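You operate a simulated robot arm through the tools that you are given. There is no shell and no other tool. Be economical: measure what you need, move in short steps, check, and stop when the job is done.

The job below is to be done with a simulated robot arm. You get a single attempt, and the scene is never put back.

Task
Fetch the grey sign from the top of the island bench and stand it on top of the white wipe box there. Then fetch the tube rack from the top of the drying cabinet and set it on the top of the vented cabinet. Then put the pellet from the low bench beside the small reactor on the well plate there. Do these in the order given. Set down upright: sign, tube rack.

Only the result counts: the job must be done as asked and must still hold three seconds after the hand-in. Knocking over, shifting, dropping, spilling or breaking anything else fails it.

Robot
A 6-joint arm with a two-finger gripper on a trunk, on a base that drives. Base frame: it is fixed to the floor where the robot stands at the start and does not move with it; the origin is under the middle of the robot, x ahead of it, y to its left, z up; the surface under the hand at the start is at about z = 85. Readings come in cm, rad, newtons and seconds.
Its first joint turns from -2.897 to 2.897 rad. Places, roughly: pellet [-200, -575, 75]; top of the vented cabinet [10, -80, 140]; tube rack [-175, -50, 125]; well plate [-200, -550, 75]. Payload 1.71 kg.
The tool frame sits at the grasp point between the pads (the TCP): z along the fingers, y along the line on which they close. The tips reach 2 cm beyond it. Largest opening 9.6 cm; the body of the gripper starts 11.3 cm behind the TCP.
Orientation is told as [roll, pitch, yaw] about the base's x, y, z axes, in that order, counted from this pose: with the fingers straight down and closing along the base's y, the tool's x points along the base's -x, its y along +y and its z along -z.

Tools
- The arm moves only by the tool send_rows. Its argument "steps" is a list of rows, each an object of numbers (a shift or turn left out is 0, a gripper value left out holds the last): "tx", "ty", "tz": the shift along the tool's x, y, z in cm; "rx", "ry", "rz": the turn, a rotation vector about the tool's x, y, z in rad; "claw": the opening, from 0 (shut) to 1 (fully open). In form: [{"tx": .., "ty": .., "tz": .., "rx": .., "ry": .., "rz": .., "claw": ..}, ...]. A call has 1 to 12 rows; each row shifts and turns the commanded pose from where the row before left it, along the tool's axes as they then stand. Each row takes 0.2 s and may step no farther than 5 cm and 0.15 rad from the row before; otherwise, or with a gripper value out of range, the whole call is refused. A pose out of reach is approached as far as the arm can. The call stops where the force on the tool passes 40 N (or 10 N more than at its start, if that is more) or the arm is blocked; 0.2 s more then pass. The fingers move at their own pace (about 4.5 cm/s each) and stop on an object; they squeeze with about 21 N. The grip force told is the motor's: it shows also when the fingers shut on nothing. Time passes only in rows, and 0.2 s behind the last, so rows that do not move let the fingers close. The reply holds the time, the measured pose of the TCP, the force on the tool along the base axes, the opening and the grip force, in the units named above and with some noise, with the torque about the TCP (base axes, N m) and any sound that the robot's microphone picked up.
- Cameras (640 x 400 px; columns grow to the right, rows downward): "scene" is now at [8.24, 14.46, 173.01]; the picture's right is [-0.49, -0.87, 0.01], its down [-0.53, 0.29, -0.80] and it looks along [0.69, -0.39, -0.60] (base axes); focal length 214 px, centre (320, 200). "wrist" rides on the gripper at [6.6, 1.4, -14.5] in the tool frame; the picture's right is [-0.21, 0.98, 0.00], its down [-0.88, -0.18, -0.45] and it looks along [-0.44, -0.09, 0.90] (tool axes); focal length 275 px, centre (320, 200).
- get_image(camera): a new picture of that camera. No time passes.
- move_column(by): slides the trunk up (or, below 0, down) by that many cm; the arm and the scene camera ride with it, the base frame stays. It gives what a move gives, with no picture.
- roll_base(legs): drives the robot by 1 to 6 legs, each [ahead, turn to the left] in cm and rad, along the robot's own axes; the way and the turn of a leg run together, so that a leg with both is an arc; at most 150 cm and 3.142 rad a leg. The arm and the cameras ride along, it lands a little off, and it stops where it bumps. It gives what a move gives.
- turn_head(pan, tilt): turns the head with the scene camera to pan (to the left, within 2.496 rad either way) and tilt (down, from -0.506 to 1.204), counted from straight ahead of the robot. It gives what a move gives.
- point_at(camera, pixels): there is no depth. For up to 12 entries [column, row, z] of the newest picture of that camera ("zoom" is the newest enlarged one), the place [x, y] in the base frame at which the ray of that pixel passes the height z, good to about 0.2 cm, but the place of the scene camera against the robot may be out by one fixed shift of up to 2.5 cm in any direction. No time passes.
- inspect(camera, box): a new picture of the part [left, top, right, bottom] of that camera's present view, enlarged. No time passes.
- job_done(): hands the job in; it is judged then, once.

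Keep the steps short. Do not move on a guess: measure, check each grasp and each placing, and mend mistakes. In all there are 110 turns and 78 pictures (those below and enlarged ones count). Leave the gripper open and the arm clear of the work at the hand-in unless told otherwise, and finish with a single line.

The tools are called as a command line: name --argument value ..., lists and objects as JSON in quotes. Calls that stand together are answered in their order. send_rows: Moves the arm, as the interface text tells. Its arguments: {"type":"object","properties":{"steps":{"type":"array"}},"required":["steps"]} The other tools are called the same way: move_column (by) slides the trunk up or down; roll_base (legs) drives the base; turn_head (pan, tilt) turns the head that bears the scene camera; get_image (camera) takes a picture; point_at (camera, pixels) gives the place at which the rays of pixels pass given heights; inspect (camera, box) takes an enlarged picture of a part of a camera's view; job_done () hands the job in.

At the start:

```text
time_s: 0.0
tcp_pos: [61.22, -11.15, 157.86]
tcp_rot: [-0.001, 0.001, 0.001]
ft_force: [0.4, -0.3, -0.1]
moment: [-0.01, 0.03, 0.0]
finger_gap: 9.57
gripper_force: 0.0
trunk travel left (down, up): [-32.5, 6.5]
robot x, y, heading: [-0.08, 0.06, -0.005]
head pan, tilt: [-0.51, 0.632]
```

scene: 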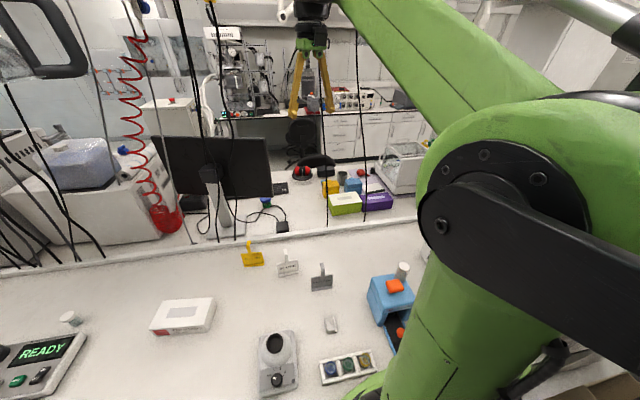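
wrist: 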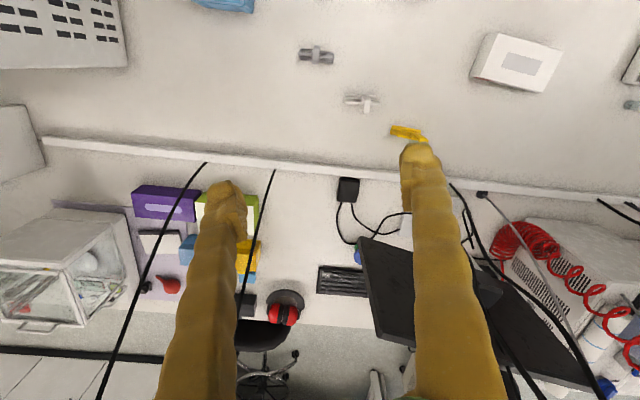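

I see three signs (yellow about (252,255), white (288,265), grey (321,278)) and the white wipe box (183,315) in the scene view. I'll enlarge both from scene and wrist.

inspect --camera "scene" --box '[140, 230, 360, 367]'

inspect --camera "wrist" --box '[280, 0, 600, 200]'

point_at --camera "wrist" --pixels '[[298, 55, 85], [335, 57, 85], [317, 46, 90], [491, 33, 90], [566, 48, 90], [470, 77, 85], [544, 92, 85], [345, 101, 85], [408, 130, 85]]'

point_at --camera "scene" --pixels '[[321, 288, 85], [321, 264, 90], [150, 329, 85], [203, 332, 85], [165, 300, 90], [214, 298, 90]]'

```text
2.91 times, centred on (250, 298) of scene
```

zoom: 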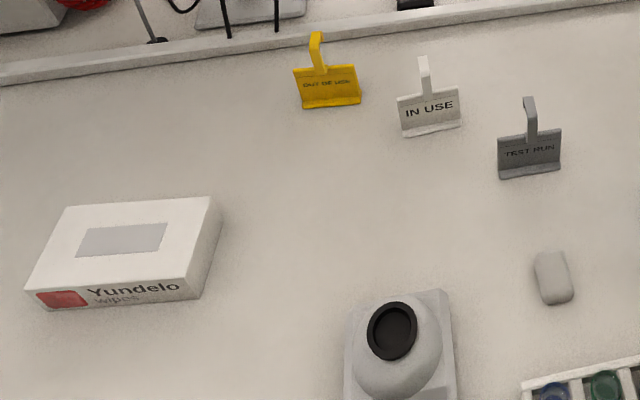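

```text
2.00 times, centred on (440, 100) of wrist
```

zoom: 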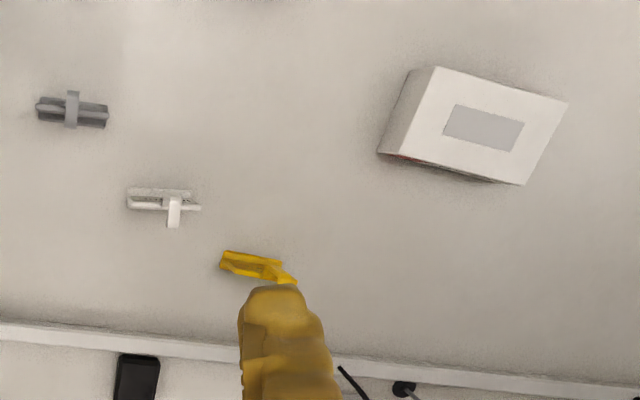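

```text
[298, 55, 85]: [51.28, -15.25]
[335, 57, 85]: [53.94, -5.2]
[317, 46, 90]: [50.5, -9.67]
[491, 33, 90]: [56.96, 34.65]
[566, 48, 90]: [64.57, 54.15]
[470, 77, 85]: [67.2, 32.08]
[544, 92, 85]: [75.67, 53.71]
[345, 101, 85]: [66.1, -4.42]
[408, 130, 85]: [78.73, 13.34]
```

```text
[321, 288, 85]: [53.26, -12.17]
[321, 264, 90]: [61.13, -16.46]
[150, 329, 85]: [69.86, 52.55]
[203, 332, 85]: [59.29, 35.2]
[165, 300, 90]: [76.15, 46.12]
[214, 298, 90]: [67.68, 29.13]
```

The grey sign is about (53,-10), the box around (67,43). I'll lower the hand above the sign to see it closer.

send_rows --steps '[{"tx": 2, "tz": 4.5}, {"tx": 2, "tz": 4.5}, {"tx": 2, "tz": 4.5}, {"tx": 2, "tz": 4.5}, {"tx": 0.5, "tz": 4.5}, {"tz": 4.5}, {"tz": 4.5}, {"tz": 4.5}]'

get_image --camera "wrist"

```text
time_s: 1.8
tcp_pos: [50.95, -11.27, 122.29]
tcp_rot: [0.0, -0.014, 0.0]
ft_force: [-0.6, 0.8, -0.7]
moment: [-0.02, -0.05, 0.01]
finger_gap: 9.62
gripper_force: 0.0
trunk travel left (down, up): [-32.5, 6.5]
robot x, y, heading: [-0.03, -0.15, 0.004]
head pan, tilt: [-0.51, 0.632]
```

```text
73 pictures are left
```

wrist: 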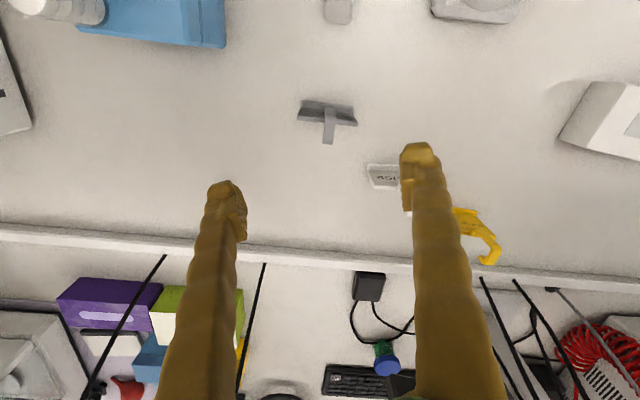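

Clearer view: the sign at (326,115), its hook end (329,142). Enlarge and measure.

inspect --camera "wrist" --box '[266, 70, 394, 150]'

point_at --camera "wrist" --pixels '[[302, 100, 85], [353, 108, 85], [297, 119, 85], [357, 125, 85], [329, 143, 92], [329, 143, 95], [329, 143, 89]]'

```text
5.00 times, centred on (330, 110) of wrist
```

zoom: 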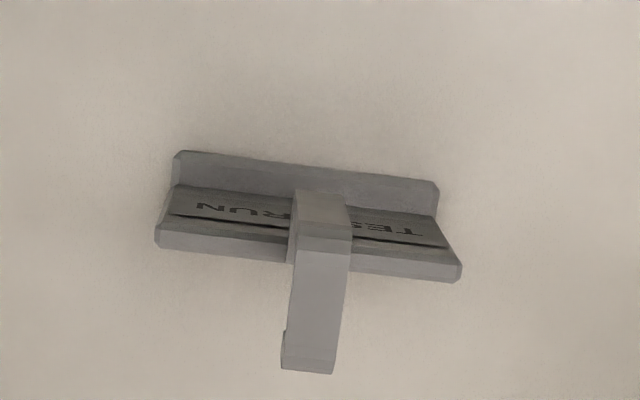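

```text
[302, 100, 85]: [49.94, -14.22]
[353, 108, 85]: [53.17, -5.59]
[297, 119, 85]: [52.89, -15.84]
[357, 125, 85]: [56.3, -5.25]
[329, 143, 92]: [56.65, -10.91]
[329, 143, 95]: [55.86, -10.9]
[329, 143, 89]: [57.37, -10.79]
```

inspect --camera "scene" --box '[296, 255, 348, 288]'

inspect --camera "scene" --box '[232, 235, 312, 285]'

```text
12.12 times, centred on (322, 272) of scene
```

zoom: 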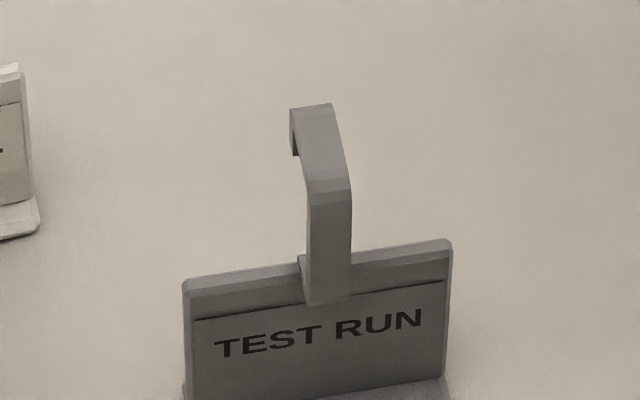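

```text
8.00 times, centred on (272, 260) of scene
```

zoom: 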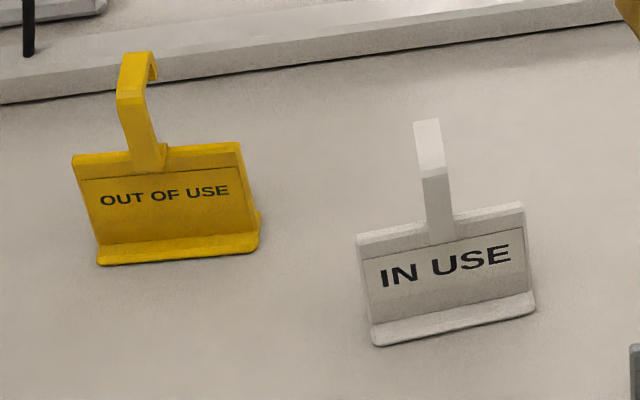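

The handle is a vertical strip with a hook bending backward (away from me). I'll turn the gripper by 0.36 rad about the tool axis to close along the sign's width, descend to about z=112 and look again.

point_at --camera "wrist" --pixels '[[330.4, 116, 94], [330.4, 116, 97], [330.4, 116, 100], [327.6, 144, 97], [327.6, 144, 100]]'

send_rows --steps '[{"rz": 0.12, "tz": 3}, {"rz": 0.12, "tz": 3}, {"rz": 0.118, "tz": 3}, {}]'

get_image --camera "wrist"

```text
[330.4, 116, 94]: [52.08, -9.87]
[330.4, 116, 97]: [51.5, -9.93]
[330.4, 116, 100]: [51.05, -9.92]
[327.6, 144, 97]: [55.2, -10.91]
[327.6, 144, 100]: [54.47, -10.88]
```

```text
time_s: 2.8
tcp_pos: [51.15, -11.17, 113.4]
tcp_rot: [0.005, -0.013, -0.36]
ft_force: [-0.6, 0.9, 0.4]
moment: [-0.04, 0.01, 0.0]
finger_gap: 9.61
gripper_force: 0.0
trunk travel left (down, up): [-32.5, 6.5]
robot x, y, heading: [0.2, 0.25, 0.001]
head pan, tilt: [-0.51, 0.632]
```

```text
69 pictures are left
```

wrist: 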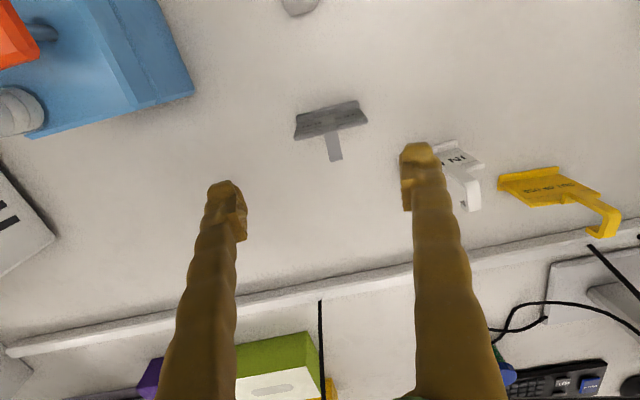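

Measure the sign from this second pose.

inspect --camera "wrist" --box '[282, 85, 386, 165]'

```text
5.00 times, centred on (334, 125) of wrist
```

zoom: 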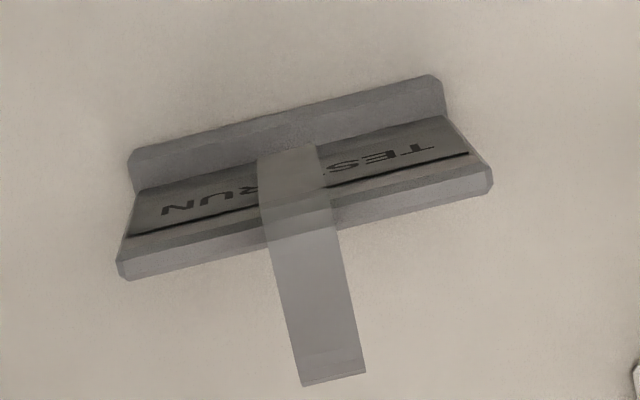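

point_at --camera "zoom" --pixels '[[132, 155, 85], [435, 77, 85], [295, 205, 94], [295, 205, 97], [295, 205, 100], [334, 378, 94], [334, 378, 97], [334, 378, 100], [118, 265, 90], [490, 185, 90], [118, 265, 93], [490, 185, 93]]'

```text
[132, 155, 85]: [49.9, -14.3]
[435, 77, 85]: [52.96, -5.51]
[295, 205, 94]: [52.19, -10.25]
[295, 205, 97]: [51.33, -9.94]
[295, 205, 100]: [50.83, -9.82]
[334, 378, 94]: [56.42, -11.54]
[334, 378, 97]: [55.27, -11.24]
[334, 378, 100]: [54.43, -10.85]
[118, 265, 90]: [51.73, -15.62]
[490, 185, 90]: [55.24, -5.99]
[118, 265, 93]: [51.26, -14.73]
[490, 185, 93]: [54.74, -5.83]
```

The handle bend is at about (51.4,-9.9,97.5), hook end (54.6,-11,99), plate top about 92.5. Target grasp TCP (52.3,-10.2,95.7). I'll descend partway and check.

send_rows --steps '[{"tx": -0.73, "ty": 1.31, "tz": 3}, {"tz": 4}, {"tz": 3}, {}]'

get_image --camera "wrist"

```text
time_s: 3.8
tcp_pos: [52.25, -10.07, 103.41]
tcp_rot: [0.006, -0.012, -0.358]
ft_force: [0.7, -0.3, -0.3]
moment: [0.02, 0.04, 0.02]
finger_gap: 9.6
gripper_force: 0.1
trunk travel left (down, up): [-32.5, 6.5]
robot x, y, heading: [0.35, -0.4, 0.004]
head pan, tilt: [-0.51, 0.632]
```

```text
67 pictures are left
```

wrist: 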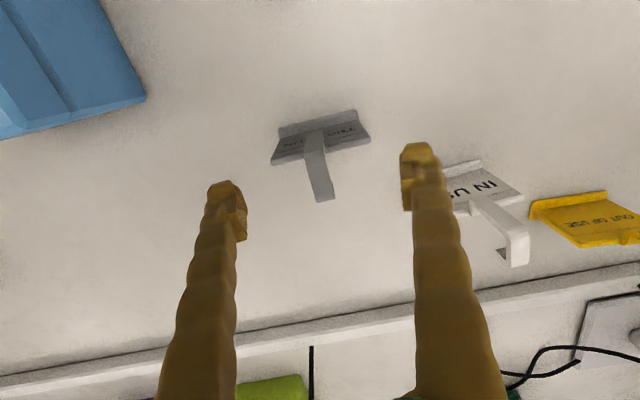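

inspect --camera "wrist" --box '[256, 95, 384, 215]'

```text
3.33 times, centred on (320, 155) of wrist
```

zoom: 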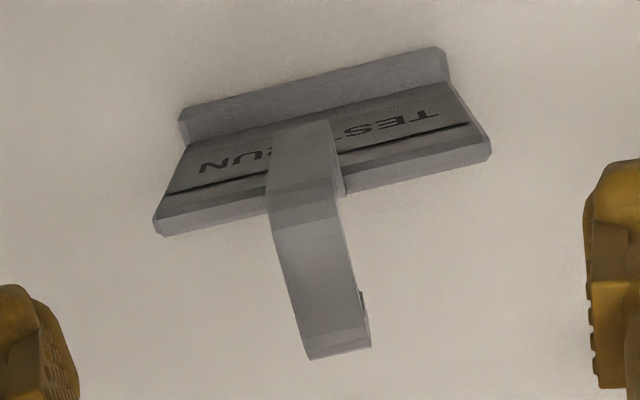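

point_at --camera "zoom" --pixels '[[305, 228, 96], [305, 228, 98], [305, 228, 100], [335, 340, 96], [335, 340, 98], [335, 340, 100], [335, 340, 102], [155, 220, 92], [490, 150, 92], [305, 130, 90], [305, 130, 92]]'

```text
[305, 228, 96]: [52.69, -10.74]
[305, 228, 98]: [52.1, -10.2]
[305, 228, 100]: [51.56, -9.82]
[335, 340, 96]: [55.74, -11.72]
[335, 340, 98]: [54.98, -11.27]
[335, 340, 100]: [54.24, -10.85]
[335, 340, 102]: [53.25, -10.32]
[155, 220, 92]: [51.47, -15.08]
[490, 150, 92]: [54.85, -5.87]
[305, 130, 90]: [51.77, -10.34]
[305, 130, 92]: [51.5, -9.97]
```

Handle top ≈99, plate top ≈94. Grasp at TCP z 96.9 so that the tips stay just above the plate. Descend then close.

send_rows --steps '[{"tx": -0.4, "ty": -0.05, "tz": 3}, {"tz": 2}, {"tz": 1.5}, {}, {"claw": 0}, {"claw": 0}, {"claw": 0}, {"claw": 0}, {"claw": 0}, {"claw": 0}, {"claw": 0}]'

get_image --camera "wrist"

```text
time_s: 6.2
tcp_pos: [52.79, -10.29, 97.11]
tcp_rot: [0.005, -0.014, -0.357]
ft_force: [0.3, -0.4, -0.5]
moment: [0.0, 0.04, 0.03]
finger_gap: 0.0
gripper_force: 21.3
trunk travel left (down, up): [-32.5, 6.5]
robot x, y, heading: [0.11, -0.0, -0.002]
head pan, tilt: [-0.51, 0.632]
```

```text
65 pictures are left
```

wrist: 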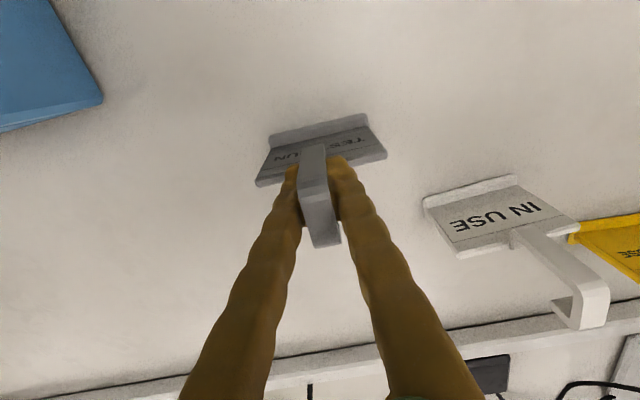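

The gap reads 0, so the pads probably met behind the strip and under the hook. Enlarging to check.

inspect --camera "wrist" --box '[240, 100, 400, 260]'

turn_head --pan -0.2 --tilt 0.9

get_image --camera "scene"

```text
2.50 times, centred on (320, 180) of wrist
```

zoom: 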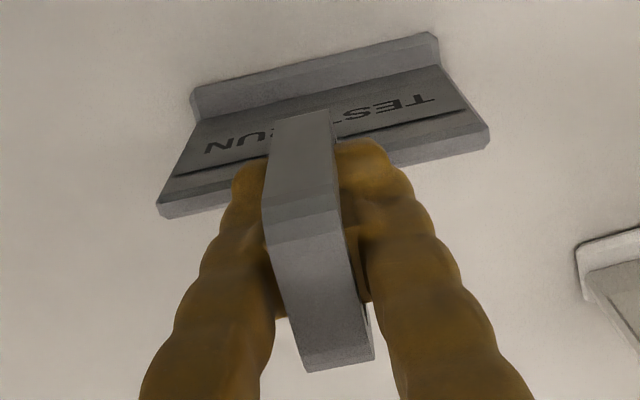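

```text
time_s: 7.0
tcp_pos: [52.69, -10.34, 97.14]
tcp_rot: [0.004, -0.013, -0.358]
ft_force: [-0.6, 1.0, -0.9]
moment: [0.01, -0.01, 0.03]
finger_gap: 0.0
gripper_force: 21.4
trunk travel left (down, up): [-32.5, 6.5]
robot x, y, heading: [0.04, -0.14, 0.001]
head pan, tilt: [-0.201, 0.901]
```

```text
63 pictures are left
```

scene: 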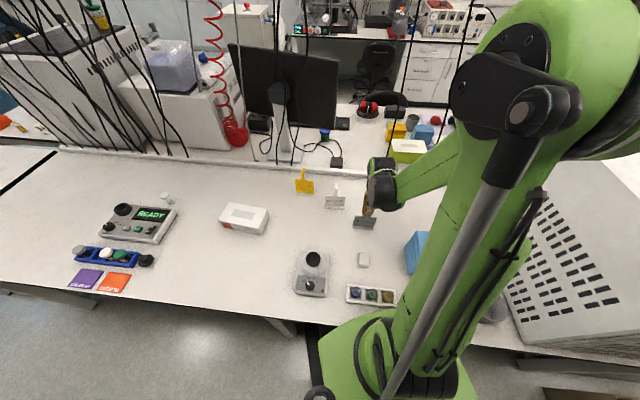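

The pads closed behind the strip, under the hook, without touching it. Open, shift 1.1 cm toward me, reclose.

send_rows --steps '[{"claw": 0.5}, {"claw": 0.5}, {"claw": 0.5}, {"claw": 0.5}, {"tx": 0.6}, {"tx": 0.5}, {}, {"claw": 0}, {"claw": 0}, {"claw": 0}, {"claw": 0}]'

inspect --camera "wrist" --box '[240, 100, 400, 260]'

```text
time_s: 9.4
tcp_pos: [51.75, -10.08, 97.08]
tcp_rot: [0.004, -0.013, -0.358]
ft_force: [0.1, 0.6, 0.8]
moment: [-0.01, -0.02, 0.01]
finger_gap: 1.31
gripper_force: 21.5
trunk travel left (down, up): [-32.5, 6.5]
robot x, y, heading: [0.09, -0.02, -0.001]
head pan, tilt: [-0.201, 0.901]
```

```text
2.50 times, centred on (320, 180) of wrist
```

zoom: 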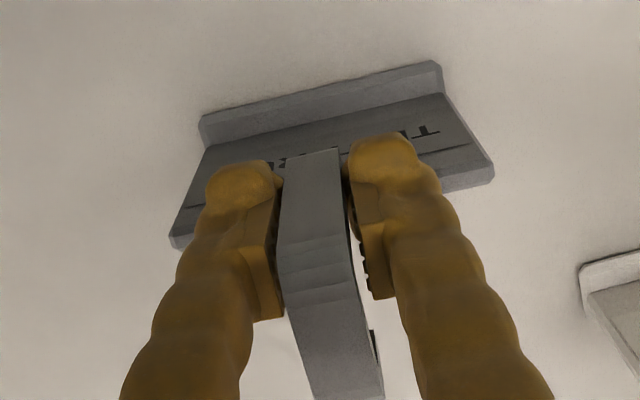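

Gripped (gap 1.31). Lift 18 cm and look.

send_rows --steps '[{"tz": -1}, {"tz": -3}, {"tz": -4}, {"tz": -4}, {"tz": -4}, {"tz": -4}, {}]'

get_image --camera "wrist"

inspect --camera "scene" --box '[200, 150, 400, 275]'

```text
time_s: 11.0
tcp_pos: [51.38, -10.11, 117.32]
tcp_rot: [0.005, -0.013, -0.357]
ft_force: [-0.2, -1.0, -0.7]
moment: [0.02, -0.02, 0.0]
finger_gap: 1.3
gripper_force: 21.1
trunk travel left (down, up): [-32.5, 6.5]
robot x, y, heading: [0.38, -0.04, 0.001]
head pan, tilt: [-0.201, 0.901]
```

```text
61 pictures are left
```

wrist: 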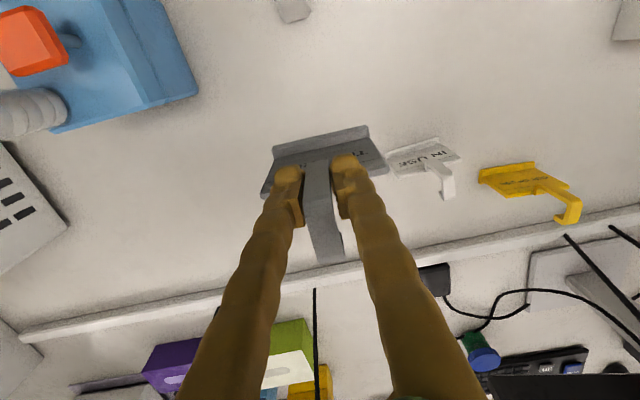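

```text
3.20 times, centred on (300, 212) of scene
```

zoom: 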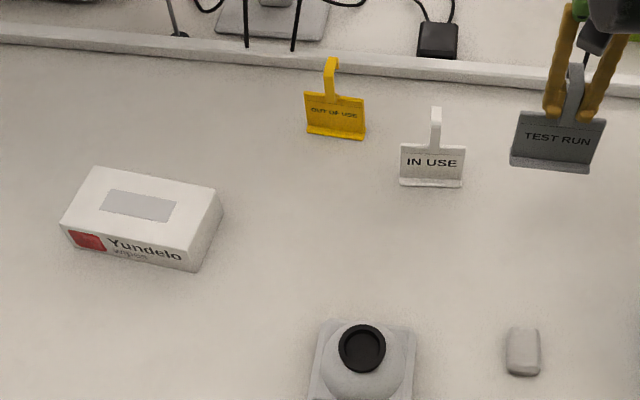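

The sign hangs upright. Move above the table toward the box at (58,35).

send_rows --steps '[{"tx": 1.02, "ty": 4.4}, {"tx": 1.02, "ty": 4.4}, {"tx": 1.02, "ty": 4.4}, {"tx": 1.02, "ty": 4.4}, {"tx": 1.02, "ty": 4.4}, {"tx": 1.02, "ty": 4.4}, {"tx": 1.02, "ty": 4.4}, {"tx": 1.02, "ty": 4.4}, {"tx": 1.02, "ty": 4.4}, {"tx": 1.02, "ty": 4.4}, {}]'

get_image --camera "wrist"

```text
time_s: 13.4
tcp_pos: [57.26, 34.83, 117.18]
tcp_rot: [0.001, -0.011, -0.359]
ft_force: [0.8, 0.6, -1.8]
moment: [-0.04, 0.0, 0.04]
finger_gap: 1.28
gripper_force: 21.0
trunk travel left (down, up): [-32.5, 6.5]
robot x, y, heading: [-0.02, -0.14, 0.002]
head pan, tilt: [-0.201, 0.901]
```

```text
59 pictures are left
```

wrist: 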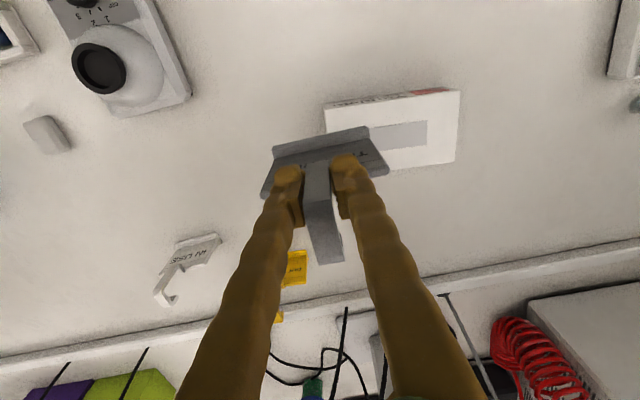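

inspect --camera "wrist" --box '[305, 70, 485, 182]'

```text
3.56 times, centred on (395, 126) of wrist
```

zoom: 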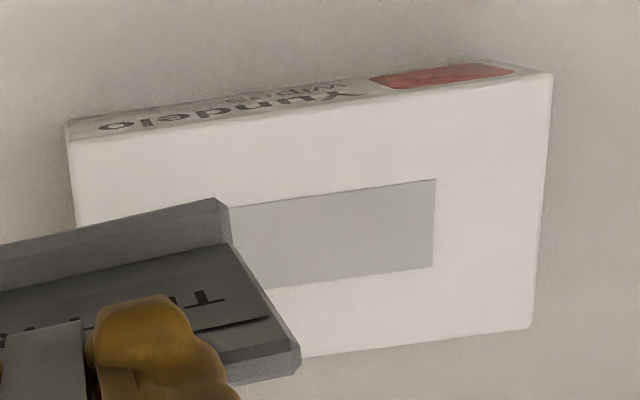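

point_at --camera "zoom" --pixels '[[70, 140, 89], [552, 75, 89], [530, 327, 89], [70, 140, 91], [552, 75, 91], [530, 327, 91], [67, 121, 85], [495, 63, 85], [70, 140, 93], [552, 75, 93], [530, 327, 93]]'

```text
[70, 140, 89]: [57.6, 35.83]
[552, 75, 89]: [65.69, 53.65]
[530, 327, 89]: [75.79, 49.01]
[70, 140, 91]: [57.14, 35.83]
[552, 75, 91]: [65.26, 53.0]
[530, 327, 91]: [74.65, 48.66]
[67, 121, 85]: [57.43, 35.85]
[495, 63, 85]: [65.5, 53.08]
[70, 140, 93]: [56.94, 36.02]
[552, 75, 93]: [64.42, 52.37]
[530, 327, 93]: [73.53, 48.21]
```

Box top at z≈91, centre (65.9,42.25), yaw ≈-0.44. Move the sign over it, align, and descend to TCP z≈105 (contact expected near 103).

send_rows --steps '[{"tx": -1.53, "ty": 3.34}, {"tx": -1.53, "ty": 3.34}, {"tx": -1.54, "ty": 3.34}, {"rz": 0.083}, {"tz": 4}, {"tz": 4}, {"tz": 3.5}, {}]'

get_image --camera "wrist"

inspect --camera "scene" --box '[190, 150, 350, 250]'

```text
time_s: 15.2
tcp_pos: [65.28, 42.64, 105.86]
tcp_rot: [0.007, -0.012, -0.442]
ft_force: [1.0, 0.4, 0.0]
moment: [-0.01, 0.04, 0.01]
finger_gap: 1.29
gripper_force: 21.2
trunk travel left (down, up): [-32.5, 6.5]
robot x, y, heading: [-0.01, 0.12, 0.004]
head pan, tilt: [-0.201, 0.901]
```

```text
57 pictures are left
```

wrist: 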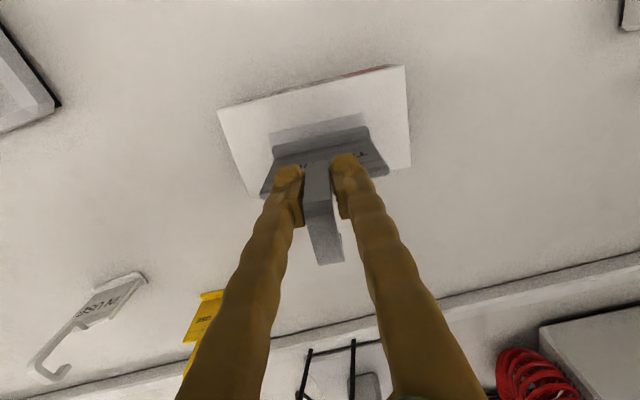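

```text
4.00 times, centred on (270, 200) of scene
```

zoom: 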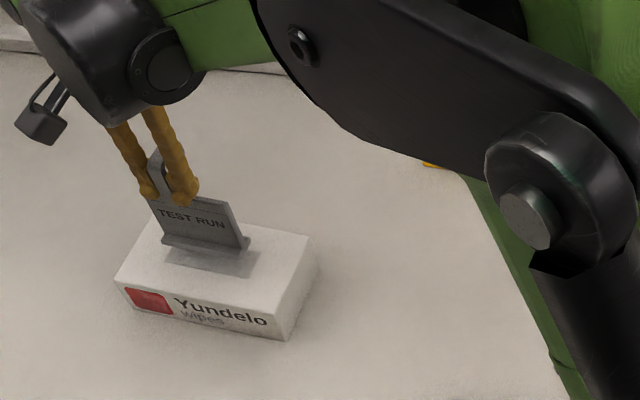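

Aligned over the box. Descend slowly until contact.

send_rows --steps '[{"tz": 0.8}, {"tz": 0.7}, {"tz": 0.6}, {"tz": 0.3}, {}]'

inspect --camera "scene" --box '[214, 188, 278, 238]'

```text
time_s: 16.4
tcp_pos: [65.36, 42.7, 103.54]
tcp_rot: [0.008, -0.012, -0.441]
ft_force: [1.8, 4.4, 15.0]
moment: [0.01, -0.14, -0.03]
finger_gap: 1.27
gripper_force: 20.7
trunk travel left (down, up): [-32.5, 6.5]
robot x, y, heading: [0.23, -0.07, 0.003]
head pan, tilt: [-0.201, 0.901]
```

```text
8.00 times, centred on (246, 213) of scene
```

zoom: 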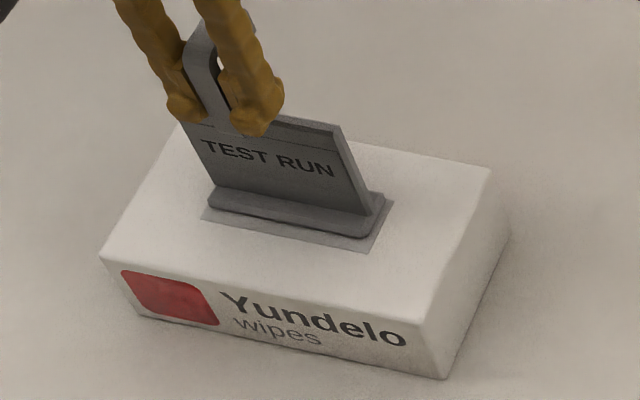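

Contact (15 N). Relax slightly, open, and rise straight up.

send_rows --steps '[{"tz": -0.1}, {"claw": 0.4}, {"claw": 0.4}, {"claw": 0.4}, {}, {"tz": -1}, {"tz": -3}, {"tz": -4}, {"tz": -5}, {"tz": -5}, {"tz": -5}]'

inspect --camera "scene" --box '[190, 150, 350, 250]'

```text
time_s: 18.8
tcp_pos: [65.0, 42.4, 126.88]
tcp_rot: [0.005, -0.014, -0.441]
ft_force: [-0.4, 0.3, 0.0]
moment: [0.02, 0.03, 0.0]
finger_gap: 3.84
gripper_force: 0.1
trunk travel left (down, up): [-32.5, 6.5]
robot x, y, heading: [-0.17, 0.04, -0.002]
head pan, tilt: [-0.201, 0.901]
```

```text
4.00 times, centred on (270, 200) of scene
```

zoom: 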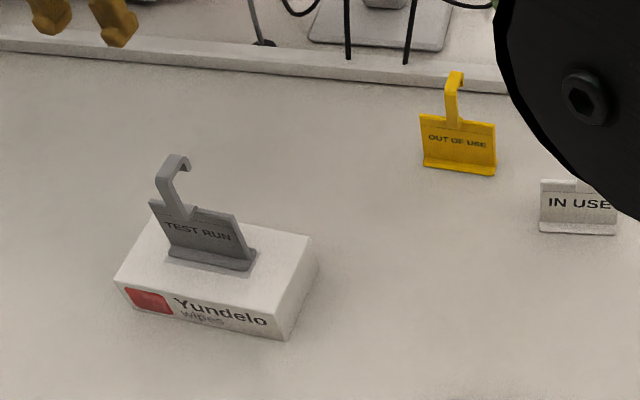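

The sign stands on the box. Now raise the hand and look around for the tube rack and cabinets.

send_rows --steps '[{"tz": -5}, {"tz": -5}, {"tz": -5}, {"tz": -5}, {"tz": -5}, {"tz": -5}, {"tx": 4, "ty": -3}, {"tx": 4, "ty": -3}, {"tx": 2, "ty": -4}, {"tx": 0, "ty": -5}, {"ty": -5}, {"ty": -5}]'

turn_head --pan -1.5 --tilt 0.5

get_image --camera "scene"

turn_head --pan 2.49 --tilt 0.5

get_image --camera "scene"

turn_head --pan -2.49 --tilt 0.5

get_image --camera "scene"

```text
time_s: 19.9
tcp_pos: [64.88, 42.8, 137.8]
tcp_rot: [0.008, -0.019, -0.445]
ft_force: [1.5, -0.5, -1.2]
moment: [0.03, 0.1, 0.0]
finger_gap: 3.85
gripper_force: 0.0
trunk travel left (down, up): [-32.5, 6.5]
robot x, y, heading: [0.13, 0.27, -0.007]
head pan, tilt: [-0.201, 0.901]
stopped in row 5: the arm was blocked; the commanded pose is now the measured one
```

```text
time_s: 21.4
tcp_pos: [64.35, 43.11, 137.77]
tcp_rot: [0.011, -0.019, -0.443]
ft_force: [0.6, -0.9, 0.4]
moment: [0.03, -0.03, 0.0]
finger_gap: 3.86
gripper_force: 0.0
trunk travel left (down, up): [-32.5, 6.5]
robot x, y, heading: [-0.24, -0.13, -0.004]
head pan, tilt: [-1.499, 0.499]
```

```text
53 pictures are left
```

scene: 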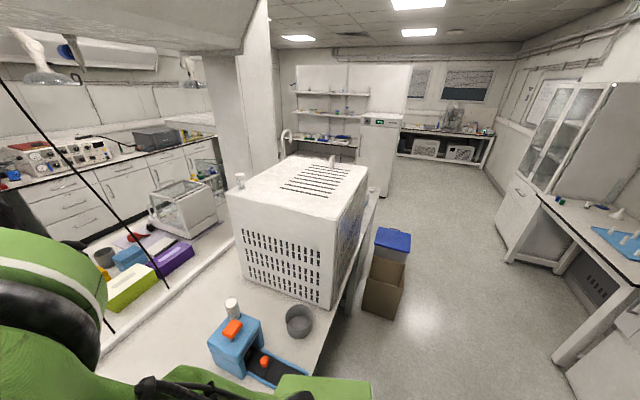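

```text
time_s: 24.6
tcp_pos: [64.32, 43.24, 137.72]
tcp_rot: [0.009, -0.019, -0.444]
ft_force: [0.3, -0.1, 1.5]
moment: [-0.04, 0.02, -0.01]
finger_gap: 3.84
gripper_force: 0.0
trunk travel left (down, up): [-32.5, 6.5]
robot x, y, heading: [-0.06, 0.21, -0.006]
head pan, tilt: [2.491, 0.499]
```

```text
52 pictures are left
```

scene: 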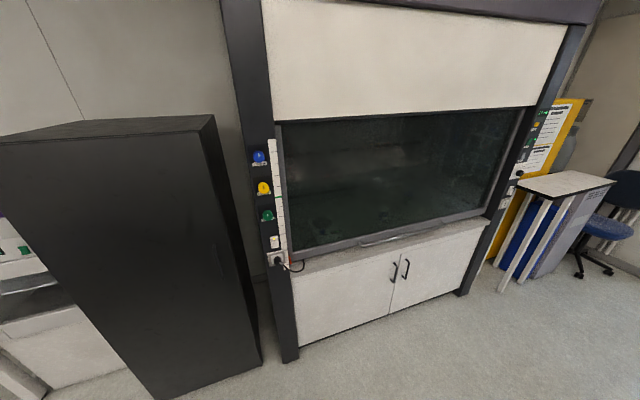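

```text
time_s: 28.6
tcp_pos: [64.36, 43.38, 137.79]
tcp_rot: [0.01, -0.02, -0.443]
ft_force: [0.1, -0.6, 0.2]
moment: [0.01, 0.04, 0.0]
finger_gap: 3.86
gripper_force: 0.1
trunk travel left (down, up): [-32.5, 6.5]
robot x, y, heading: [-0.2, -0.23, -0.003]
head pan, tilt: [-2.491, 0.499]
```

```text
51 pictures are left
```

scene: 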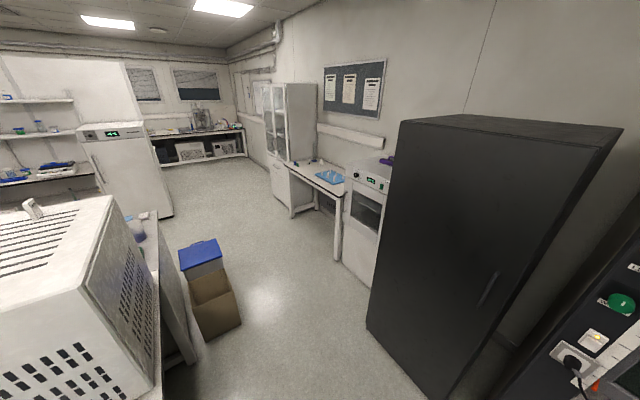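

The rise stopped at z≈138 (something overhead or arm limit there). I'll first pull the hand inward toward the front of the robot. The floor layout: measure floor points in the last picture (carton base (198,342),(240,325); black cabinet base (367,325); drying cabinet base (343,262); rack (387,160)).

point_at --camera "scene" --pixels '[[198, 342, 0], [240, 325, 0], [367, 325, 0], [425, 398, 0], [343, 262, 0], [335, 258, 0], [387, 161, 125], [352, 183, 122], [160, 300, 85], [186, 362, 0], [180, 275, 0], [272, 195, 0]]'

inspect --camera "scene" --box '[280, 130, 440, 230]'

send_rows --steps '[{"tx": 3, "ty": -3.5}, {"tx": 3, "ty": -3.5}, {"tx": 2, "ty": -4}, {"tx": 0, "ty": -5}, {"ty": -5}, {"ty": -5}, {"ty": -5}, {}]'

```text
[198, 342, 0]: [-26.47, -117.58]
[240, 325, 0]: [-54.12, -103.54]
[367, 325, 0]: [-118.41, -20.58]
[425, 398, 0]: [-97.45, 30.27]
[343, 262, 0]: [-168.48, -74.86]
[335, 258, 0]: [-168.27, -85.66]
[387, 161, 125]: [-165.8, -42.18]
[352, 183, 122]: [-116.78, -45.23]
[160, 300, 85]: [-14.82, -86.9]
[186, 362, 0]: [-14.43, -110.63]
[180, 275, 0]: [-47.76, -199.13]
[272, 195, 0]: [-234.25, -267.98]
```

```text
4.00 times, centred on (360, 180) of scene
```

zoom: 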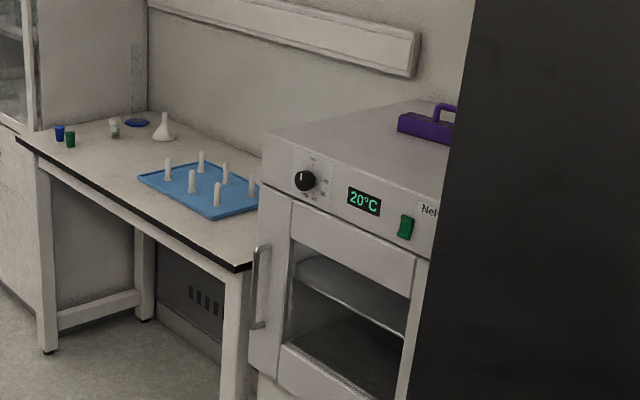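

```text
time_s: 30.4
tcp_pos: [43.19, 18.49, 138.5]
tcp_rot: [0.012, -0.024, -0.444]
ft_force: [-0.8, -1.0, 0.9]
moment: [0.05, 0.02, 0.0]
finger_gap: 3.83
gripper_force: 0.1
trunk travel left (down, up): [-32.5, 6.5]
robot x, y, heading: [-0.04, -0.16, -0.002]
head pan, tilt: [-2.491, 0.499]
```

The drying cabinet (front ≈x -145) with the purple rack is next to the black cabinet (corner ≈(-118,-20)). I raise the hand first.

send_rows --steps '[{"ty": -3, "tx": -2, "tz": -4}, {"tz": -4, "ty": -3, "tx": -2}, {"tz": -4, "ty": -3}, {"tz": -4, "ty": -3}, {"tz": -4}, {}]'

turn_head --pan 0.0 --tilt 0.5

get_image --camera "scene"

```text
refused: row 1 steps farther than a row can; nothing moved
```

```text
time_s: 32.6
tcp_pos: [43.08, 18.47, 138.4]
tcp_rot: [0.013, -0.025, -0.444]
ft_force: [0.0, -1.0, -0.1]
moment: [0.03, 0.0, -0.04]
finger_gap: 3.83
gripper_force: 0.1
trunk travel left (down, up): [-32.5, 6.5]
robot x, y, heading: [0.23, -0.02, -0.001]
head pan, tilt: [0.0, 0.499]
```

```text
49 pictures are left
```

scene: 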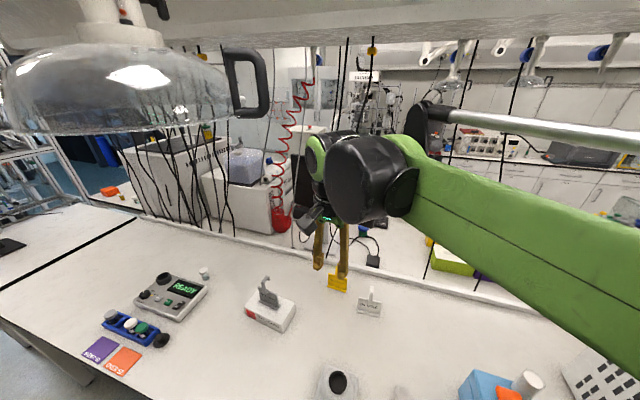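

A hanging fume dome is at upper left; that blocked the lift. I'll move right to the free start zone, raise to 158 there, then reverse straight out.

send_rows --steps '[{"ty": -4, "tx": -1}, {"ty": -4, "tx": -1}, {"ty": -4, "tx": -1}, {"ty": -4, "tx": -1}, {"ty": -4, "tx": -1}, {"tz": -4}, {"tz": -4}, {"tz": -4}, {"tz": -4}, {"tz": -4}, {}]'

```text
time_s: 35.0
tcp_pos: [38.54, -1.61, 158.36]
tcp_rot: [0.013, -0.022, -0.443]
ft_force: [0.4, -1.3, -0.3]
moment: [0.02, 0.02, 0.03]
finger_gap: 3.84
gripper_force: 0.1
trunk travel left (down, up): [-32.5, 6.5]
robot x, y, heading: [-0.26, -0.23, -0.001]
head pan, tilt: [0.0, 0.499]
```

Compact pose reached. Reverse 35 cm and turn left to face the drying cabinet aisle.

roll_base --legs '[[-35, 0], [0, 2.0], [0, 1.9]]'

get_image --camera "scene"

```text
time_s: 52.3
tcp_pos: [-65.71, -24.53, 158.4]
tcp_rot: [0.013, -0.025, -2.863]
ft_force: [0.6, -0.1, 0.9]
moment: [0.0, -0.01, -0.01]
finger_gap: 3.85
gripper_force: 0.1
trunk travel left (down, up): [-32.5, 6.5]
robot x, y, heading: [-35.69, 0.33, -2.415]
head pan, tilt: [0.0, 0.499]
```

```text
48 pictures are left
```

scene: 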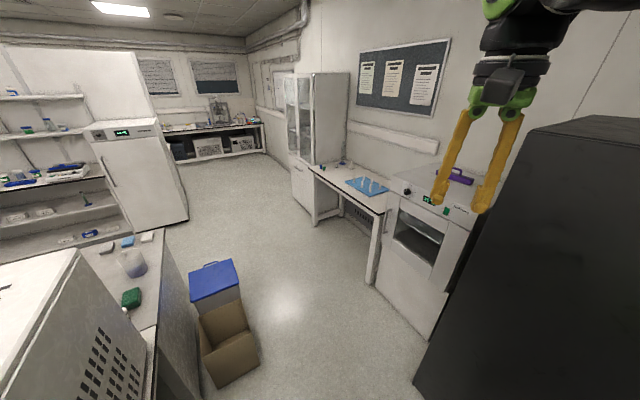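

point_at --camera "scene" --pixels '[[413, 383, 0], [258, 365, 0], [216, 388, 0], [430, 340, 0], [366, 285, 0], [458, 180, 126], [395, 195, 122], [480, 210, 122]]'

inspect --camera "scene" --box '[380, 140, 520, 240]'

```text
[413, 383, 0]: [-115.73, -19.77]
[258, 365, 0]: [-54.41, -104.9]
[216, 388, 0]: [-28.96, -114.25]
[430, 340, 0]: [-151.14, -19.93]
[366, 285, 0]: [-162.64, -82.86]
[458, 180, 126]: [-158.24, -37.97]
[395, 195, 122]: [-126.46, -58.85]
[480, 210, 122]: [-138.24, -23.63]
```

```text
4.00 times, centred on (450, 190) of scene
```

zoom: 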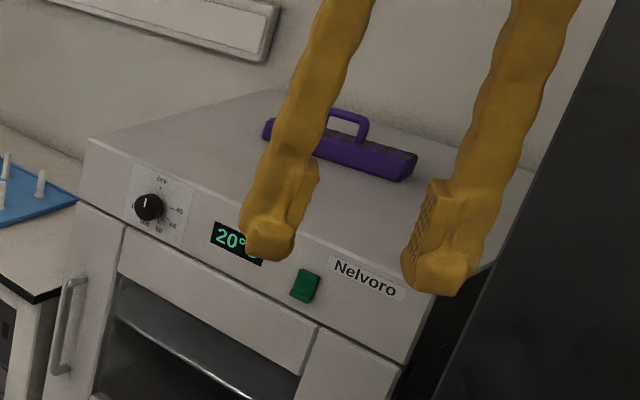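

Clear path. Turn slightly left, drive 78 cm, then turn right to face the drying cabinet.

roll_base --legs '[[0, 0.1], [78, 0], [0, -0.827]]'

get_image --camera "wrist"

get_image --camera "scene"

```text
time_s: 61.8
tcp_pos: [-125.69, -57.51, 158.95]
tcp_rot: [0.019, -0.039, 2.713]
ft_force: [-1.3, -0.2, -0.1]
moment: [-0.04, -0.17, -0.01]
finger_gap: 3.83
gripper_force: 0.1
trunk travel left (down, up): [-32.5, 6.5]
robot x, y, heading: [-89.35, -58.55, -3.127]
head pan, tilt: [0.0, 0.499]
```

```text
46 pictures are left
```

wrist: 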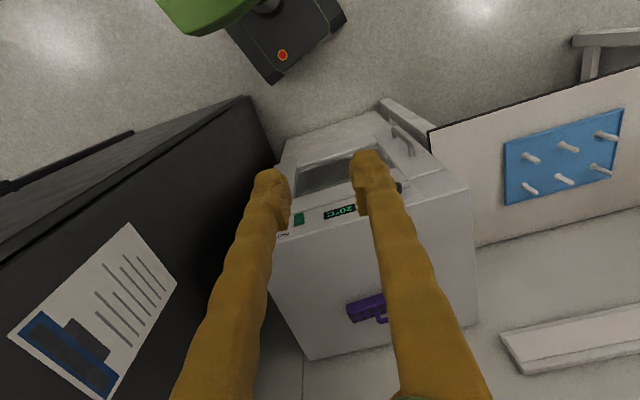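

```text
45 pictures are left
```

scene: 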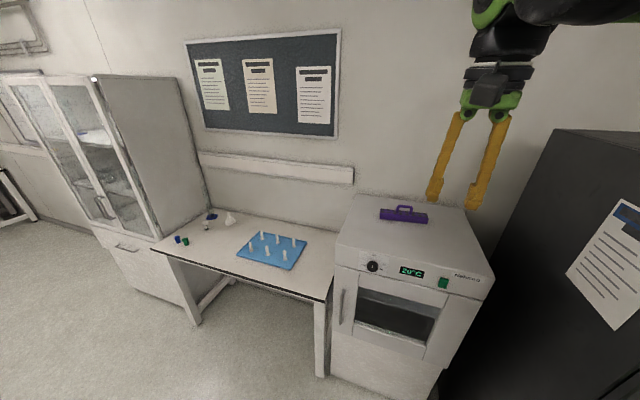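

The rack with its loop handle is on the drying cabinet at scene (403,215). Turn the gripper so that it closes across the rack's length, moving forward a bit.

send_rows --steps '[{"rz": 0.143}, {"rz": 0.143}, {"rz": 0.143}, {"rz": 0.143}, {"rz": 0.143}, {"rz": 0.143}, {"rz": 0.143}, {"rz": 0.141}, {}]'

inspect --camera "scene" --box '[330, 180, 490, 280]'

point_at --camera "scene" --pixels '[[380, 219, 120], [427, 222, 120], [404, 207, 125], [336, 243, 118], [494, 279, 118], [404, 219, 120]]'

```text
time_s: 63.8
tcp_pos: [-128.84, -57.59, 158.24]
tcp_rot: [0.024, -0.001, 1.571]
ft_force: [0.9, 1.3, 0.3]
moment: [0.02, 0.16, 0.0]
finger_gap: 3.84
gripper_force: 0.0
trunk travel left (down, up): [-32.5, 6.5]
robot x, y, heading: [-89.39, -58.31, -3.132]
head pan, tilt: [0.0, 0.499]
```

```text
4.00 times, centred on (410, 230) of scene
```

zoom: 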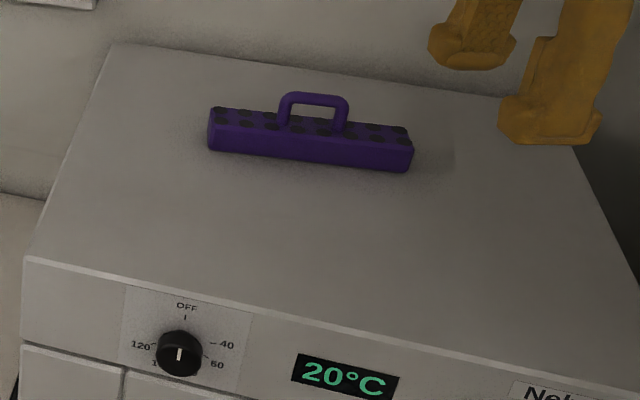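

```text
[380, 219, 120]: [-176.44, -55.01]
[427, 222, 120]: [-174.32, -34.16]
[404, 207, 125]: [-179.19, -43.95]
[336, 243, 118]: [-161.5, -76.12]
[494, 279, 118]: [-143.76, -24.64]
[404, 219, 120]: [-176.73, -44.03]
```

Rack is ≈(-175,-44). Move the hand to near (-163,-44), z≈152, and look with the wrist camera.

send_rows --steps '[{"tx": -1.6, "ty": 4, "tz": 0.7}, {"tx": -1.6, "ty": 4, "tz": 0.7}, {"tx": -1.6, "ty": 4, "tz": 0.7}, {"tx": -1.6, "ty": 4, "tz": 0.7}, {"tx": -1.6, "ty": 4, "tz": 0.7}, {"tx": -1.6, "ty": 4, "tz": 0.7}, {"tx": -1.6, "ty": 4, "tz": 0.7}, {"tx": -1.6, "ty": 4, "tz": 0.7}, {"tx": -1.0, "ty": 2, "rx": 0.024, "tz": 0.7}, {}]'

get_image --camera "wrist"

```text
time_s: 66.2
tcp_pos: [-158.59, -43.71, 154.99]
tcp_rot: [0.031, 0.001, 1.574]
ft_force: [1.8, 0.3, 1.0]
moment: [0.06, 0.1, -0.01]
finger_gap: 3.83
gripper_force: 0.2
trunk travel left (down, up): [-32.5, 6.5]
robot x, y, heading: [-89.34, -58.27, -3.125]
head pan, tilt: [0.0, 0.499]
stopped in row 10: the arm was blocked; the commanded pose is now the measured one
```

```text
43 pictures are left
```

wrist: 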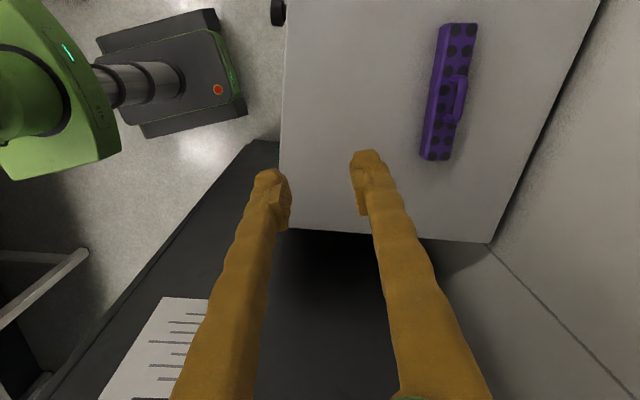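

The rack is seen well at (450,92). Arm reach seems at its limit at this height. Measure.

inspect --camera "wrist" --box '[360, 10, 536, 180]'

```text
2.35 times, centred on (448, 95) of wrist
```

zoom: 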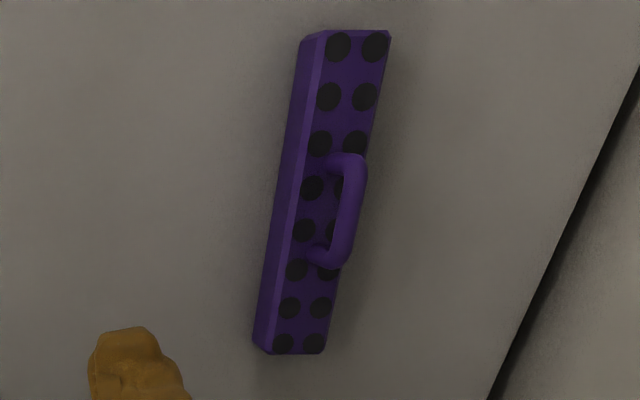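

point_at --camera "zoom" --pixels '[[299, 45, 118], [254, 342, 118], [299, 45, 122], [254, 342, 122], [325, 32, 126], [272, 352, 126], [390, 36, 126], [322, 354, 126], [352, 212, 128], [352, 212, 131]]'

move_column --by 6.4

```text
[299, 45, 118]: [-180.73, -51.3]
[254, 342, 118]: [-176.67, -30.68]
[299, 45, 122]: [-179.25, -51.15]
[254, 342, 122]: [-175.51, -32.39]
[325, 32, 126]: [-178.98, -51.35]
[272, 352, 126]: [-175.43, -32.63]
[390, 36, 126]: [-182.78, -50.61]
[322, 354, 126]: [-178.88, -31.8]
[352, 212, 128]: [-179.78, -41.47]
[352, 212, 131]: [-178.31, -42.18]
```

```text
time_s: 67.3
tcp_pos: [-160.16, -43.78, 160.54]
tcp_rot: [0.02, 0.0, 1.572]
ft_force: [-1.0, 0.2, 0.3]
moment: [0.02, -0.09, 0.01]
finger_gap: 3.82
gripper_force: 0.1
trunk travel left (down, up): [-38.9, 0.1]
robot x, y, heading: [-89.25, -57.89, -3.131]
head pan, tilt: [0.0, 0.499]
```

Column up. Check how much room the base has ahead: base front pixel (244,100), cabinet front edge (283,140).

get_image --camera "wrist"

```text
41 pictures are left
```

wrist: 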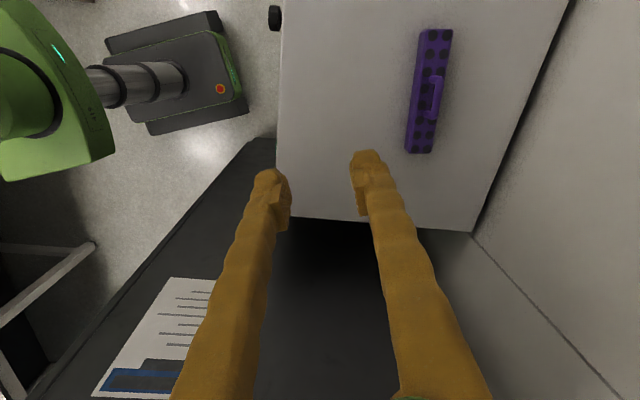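

inspect --camera "wrist" --box '[340, 10, 516, 180]'

point_at --camera "wrist" --pixels '[[247, 112, 10], [222, 15, 10], [247, 112, 30], [222, 15, 30], [278, 180, 120], [281, 50, 120], [272, 138, 0]]'

```text
2.35 times, centred on (428, 95) of wrist
```

zoom: 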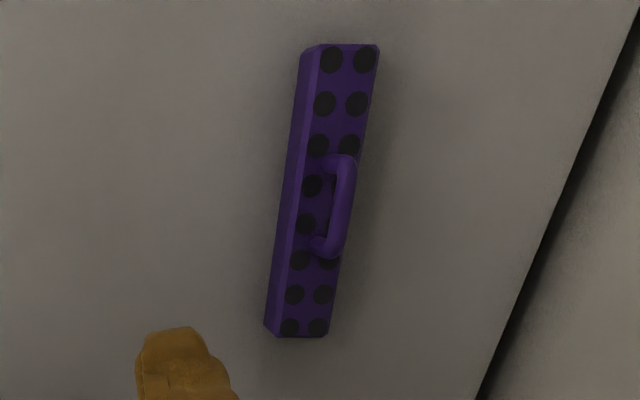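

```text
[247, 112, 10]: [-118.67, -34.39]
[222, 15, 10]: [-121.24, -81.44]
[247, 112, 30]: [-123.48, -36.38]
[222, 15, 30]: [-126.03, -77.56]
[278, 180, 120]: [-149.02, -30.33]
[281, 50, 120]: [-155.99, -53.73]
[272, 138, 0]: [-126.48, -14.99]
```

point_at --camera "zoom" --pixels '[[300, 57, 118], [265, 326, 118], [300, 57, 122], [265, 326, 122], [319, 45, 126], [278, 337, 126], [379, 46, 126], [328, 337, 126], [344, 210, 128], [344, 210, 131]]'

roll_base --legs '[[14, 0]]'

```text
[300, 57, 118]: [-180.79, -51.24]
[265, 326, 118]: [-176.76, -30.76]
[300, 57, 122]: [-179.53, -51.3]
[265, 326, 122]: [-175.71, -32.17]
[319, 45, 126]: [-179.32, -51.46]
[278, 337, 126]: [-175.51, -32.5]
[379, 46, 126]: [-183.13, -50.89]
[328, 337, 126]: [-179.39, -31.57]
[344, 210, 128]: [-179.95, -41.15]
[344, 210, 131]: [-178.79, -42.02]
```

```text
time_s: 68.8
tcp_pos: [-176.52, -44.33, 159.32]
tcp_rot: [0.006, -0.001, 1.575]
ft_force: [-0.5, 0.7, 0.1]
moment: [0.01, -0.06, 0.02]
finger_gap: 3.85
gripper_force: 0.1
trunk travel left (down, up): [-38.9, 0.1]
robot x, y, heading: [-102.71, -58.42, -3.125]
head pan, tilt: [0.0, 0.499]
```

Now turn 0.2 rad to align with the rack (long axis tilted 0.2), centre over the handle and descend to 145.

send_rows --steps '[{"tx": -1.2, "ty": 0.7, "rz": 0.1, "tz": 3, "claw": 0.7}, {"tx": -1.1, "ty": 0.7, "rz": 0.1, "tz": 3}, {"tz": 4}, {"tz": 4}, {}]'

get_image --camera "wrist"

```text
time_s: 70.0
tcp_pos: [-175.44, -41.94, 146.45]
tcp_rot: [0.02, 0.007, 1.378]
ft_force: [0.4, 0.2, 0.6]
moment: [-0.03, 0.03, -0.05]
finger_gap: 6.71
gripper_force: 0.1
trunk travel left (down, up): [-38.9, 0.1]
robot x, y, heading: [-103.08, -58.56, -3.124]
head pan, tilt: [0.0, 0.499]
```

```text
39 pictures are left
```

wrist: 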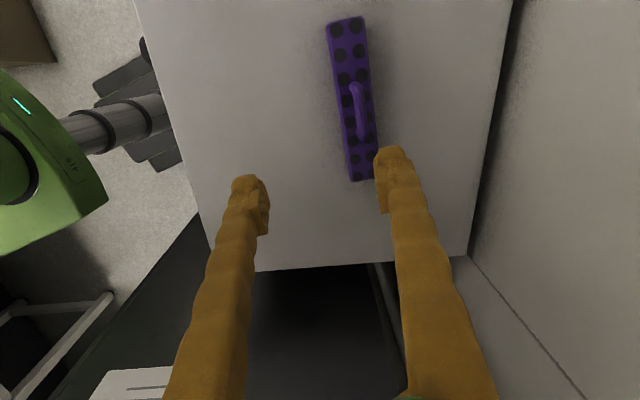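

inspect --camera "wrist" --box '[272, 10, 432, 190]'

```text
2.22 times, centred on (352, 100) of wrist
```

zoom: 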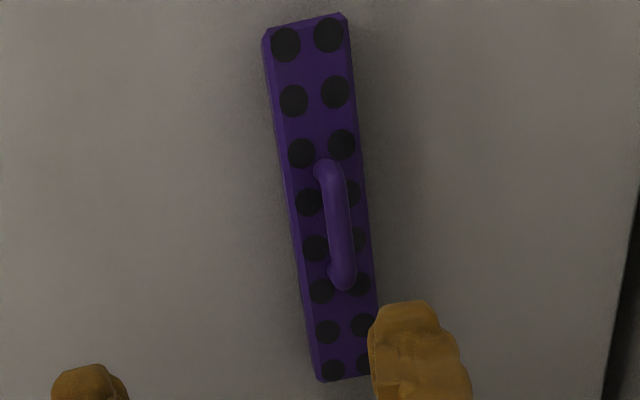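

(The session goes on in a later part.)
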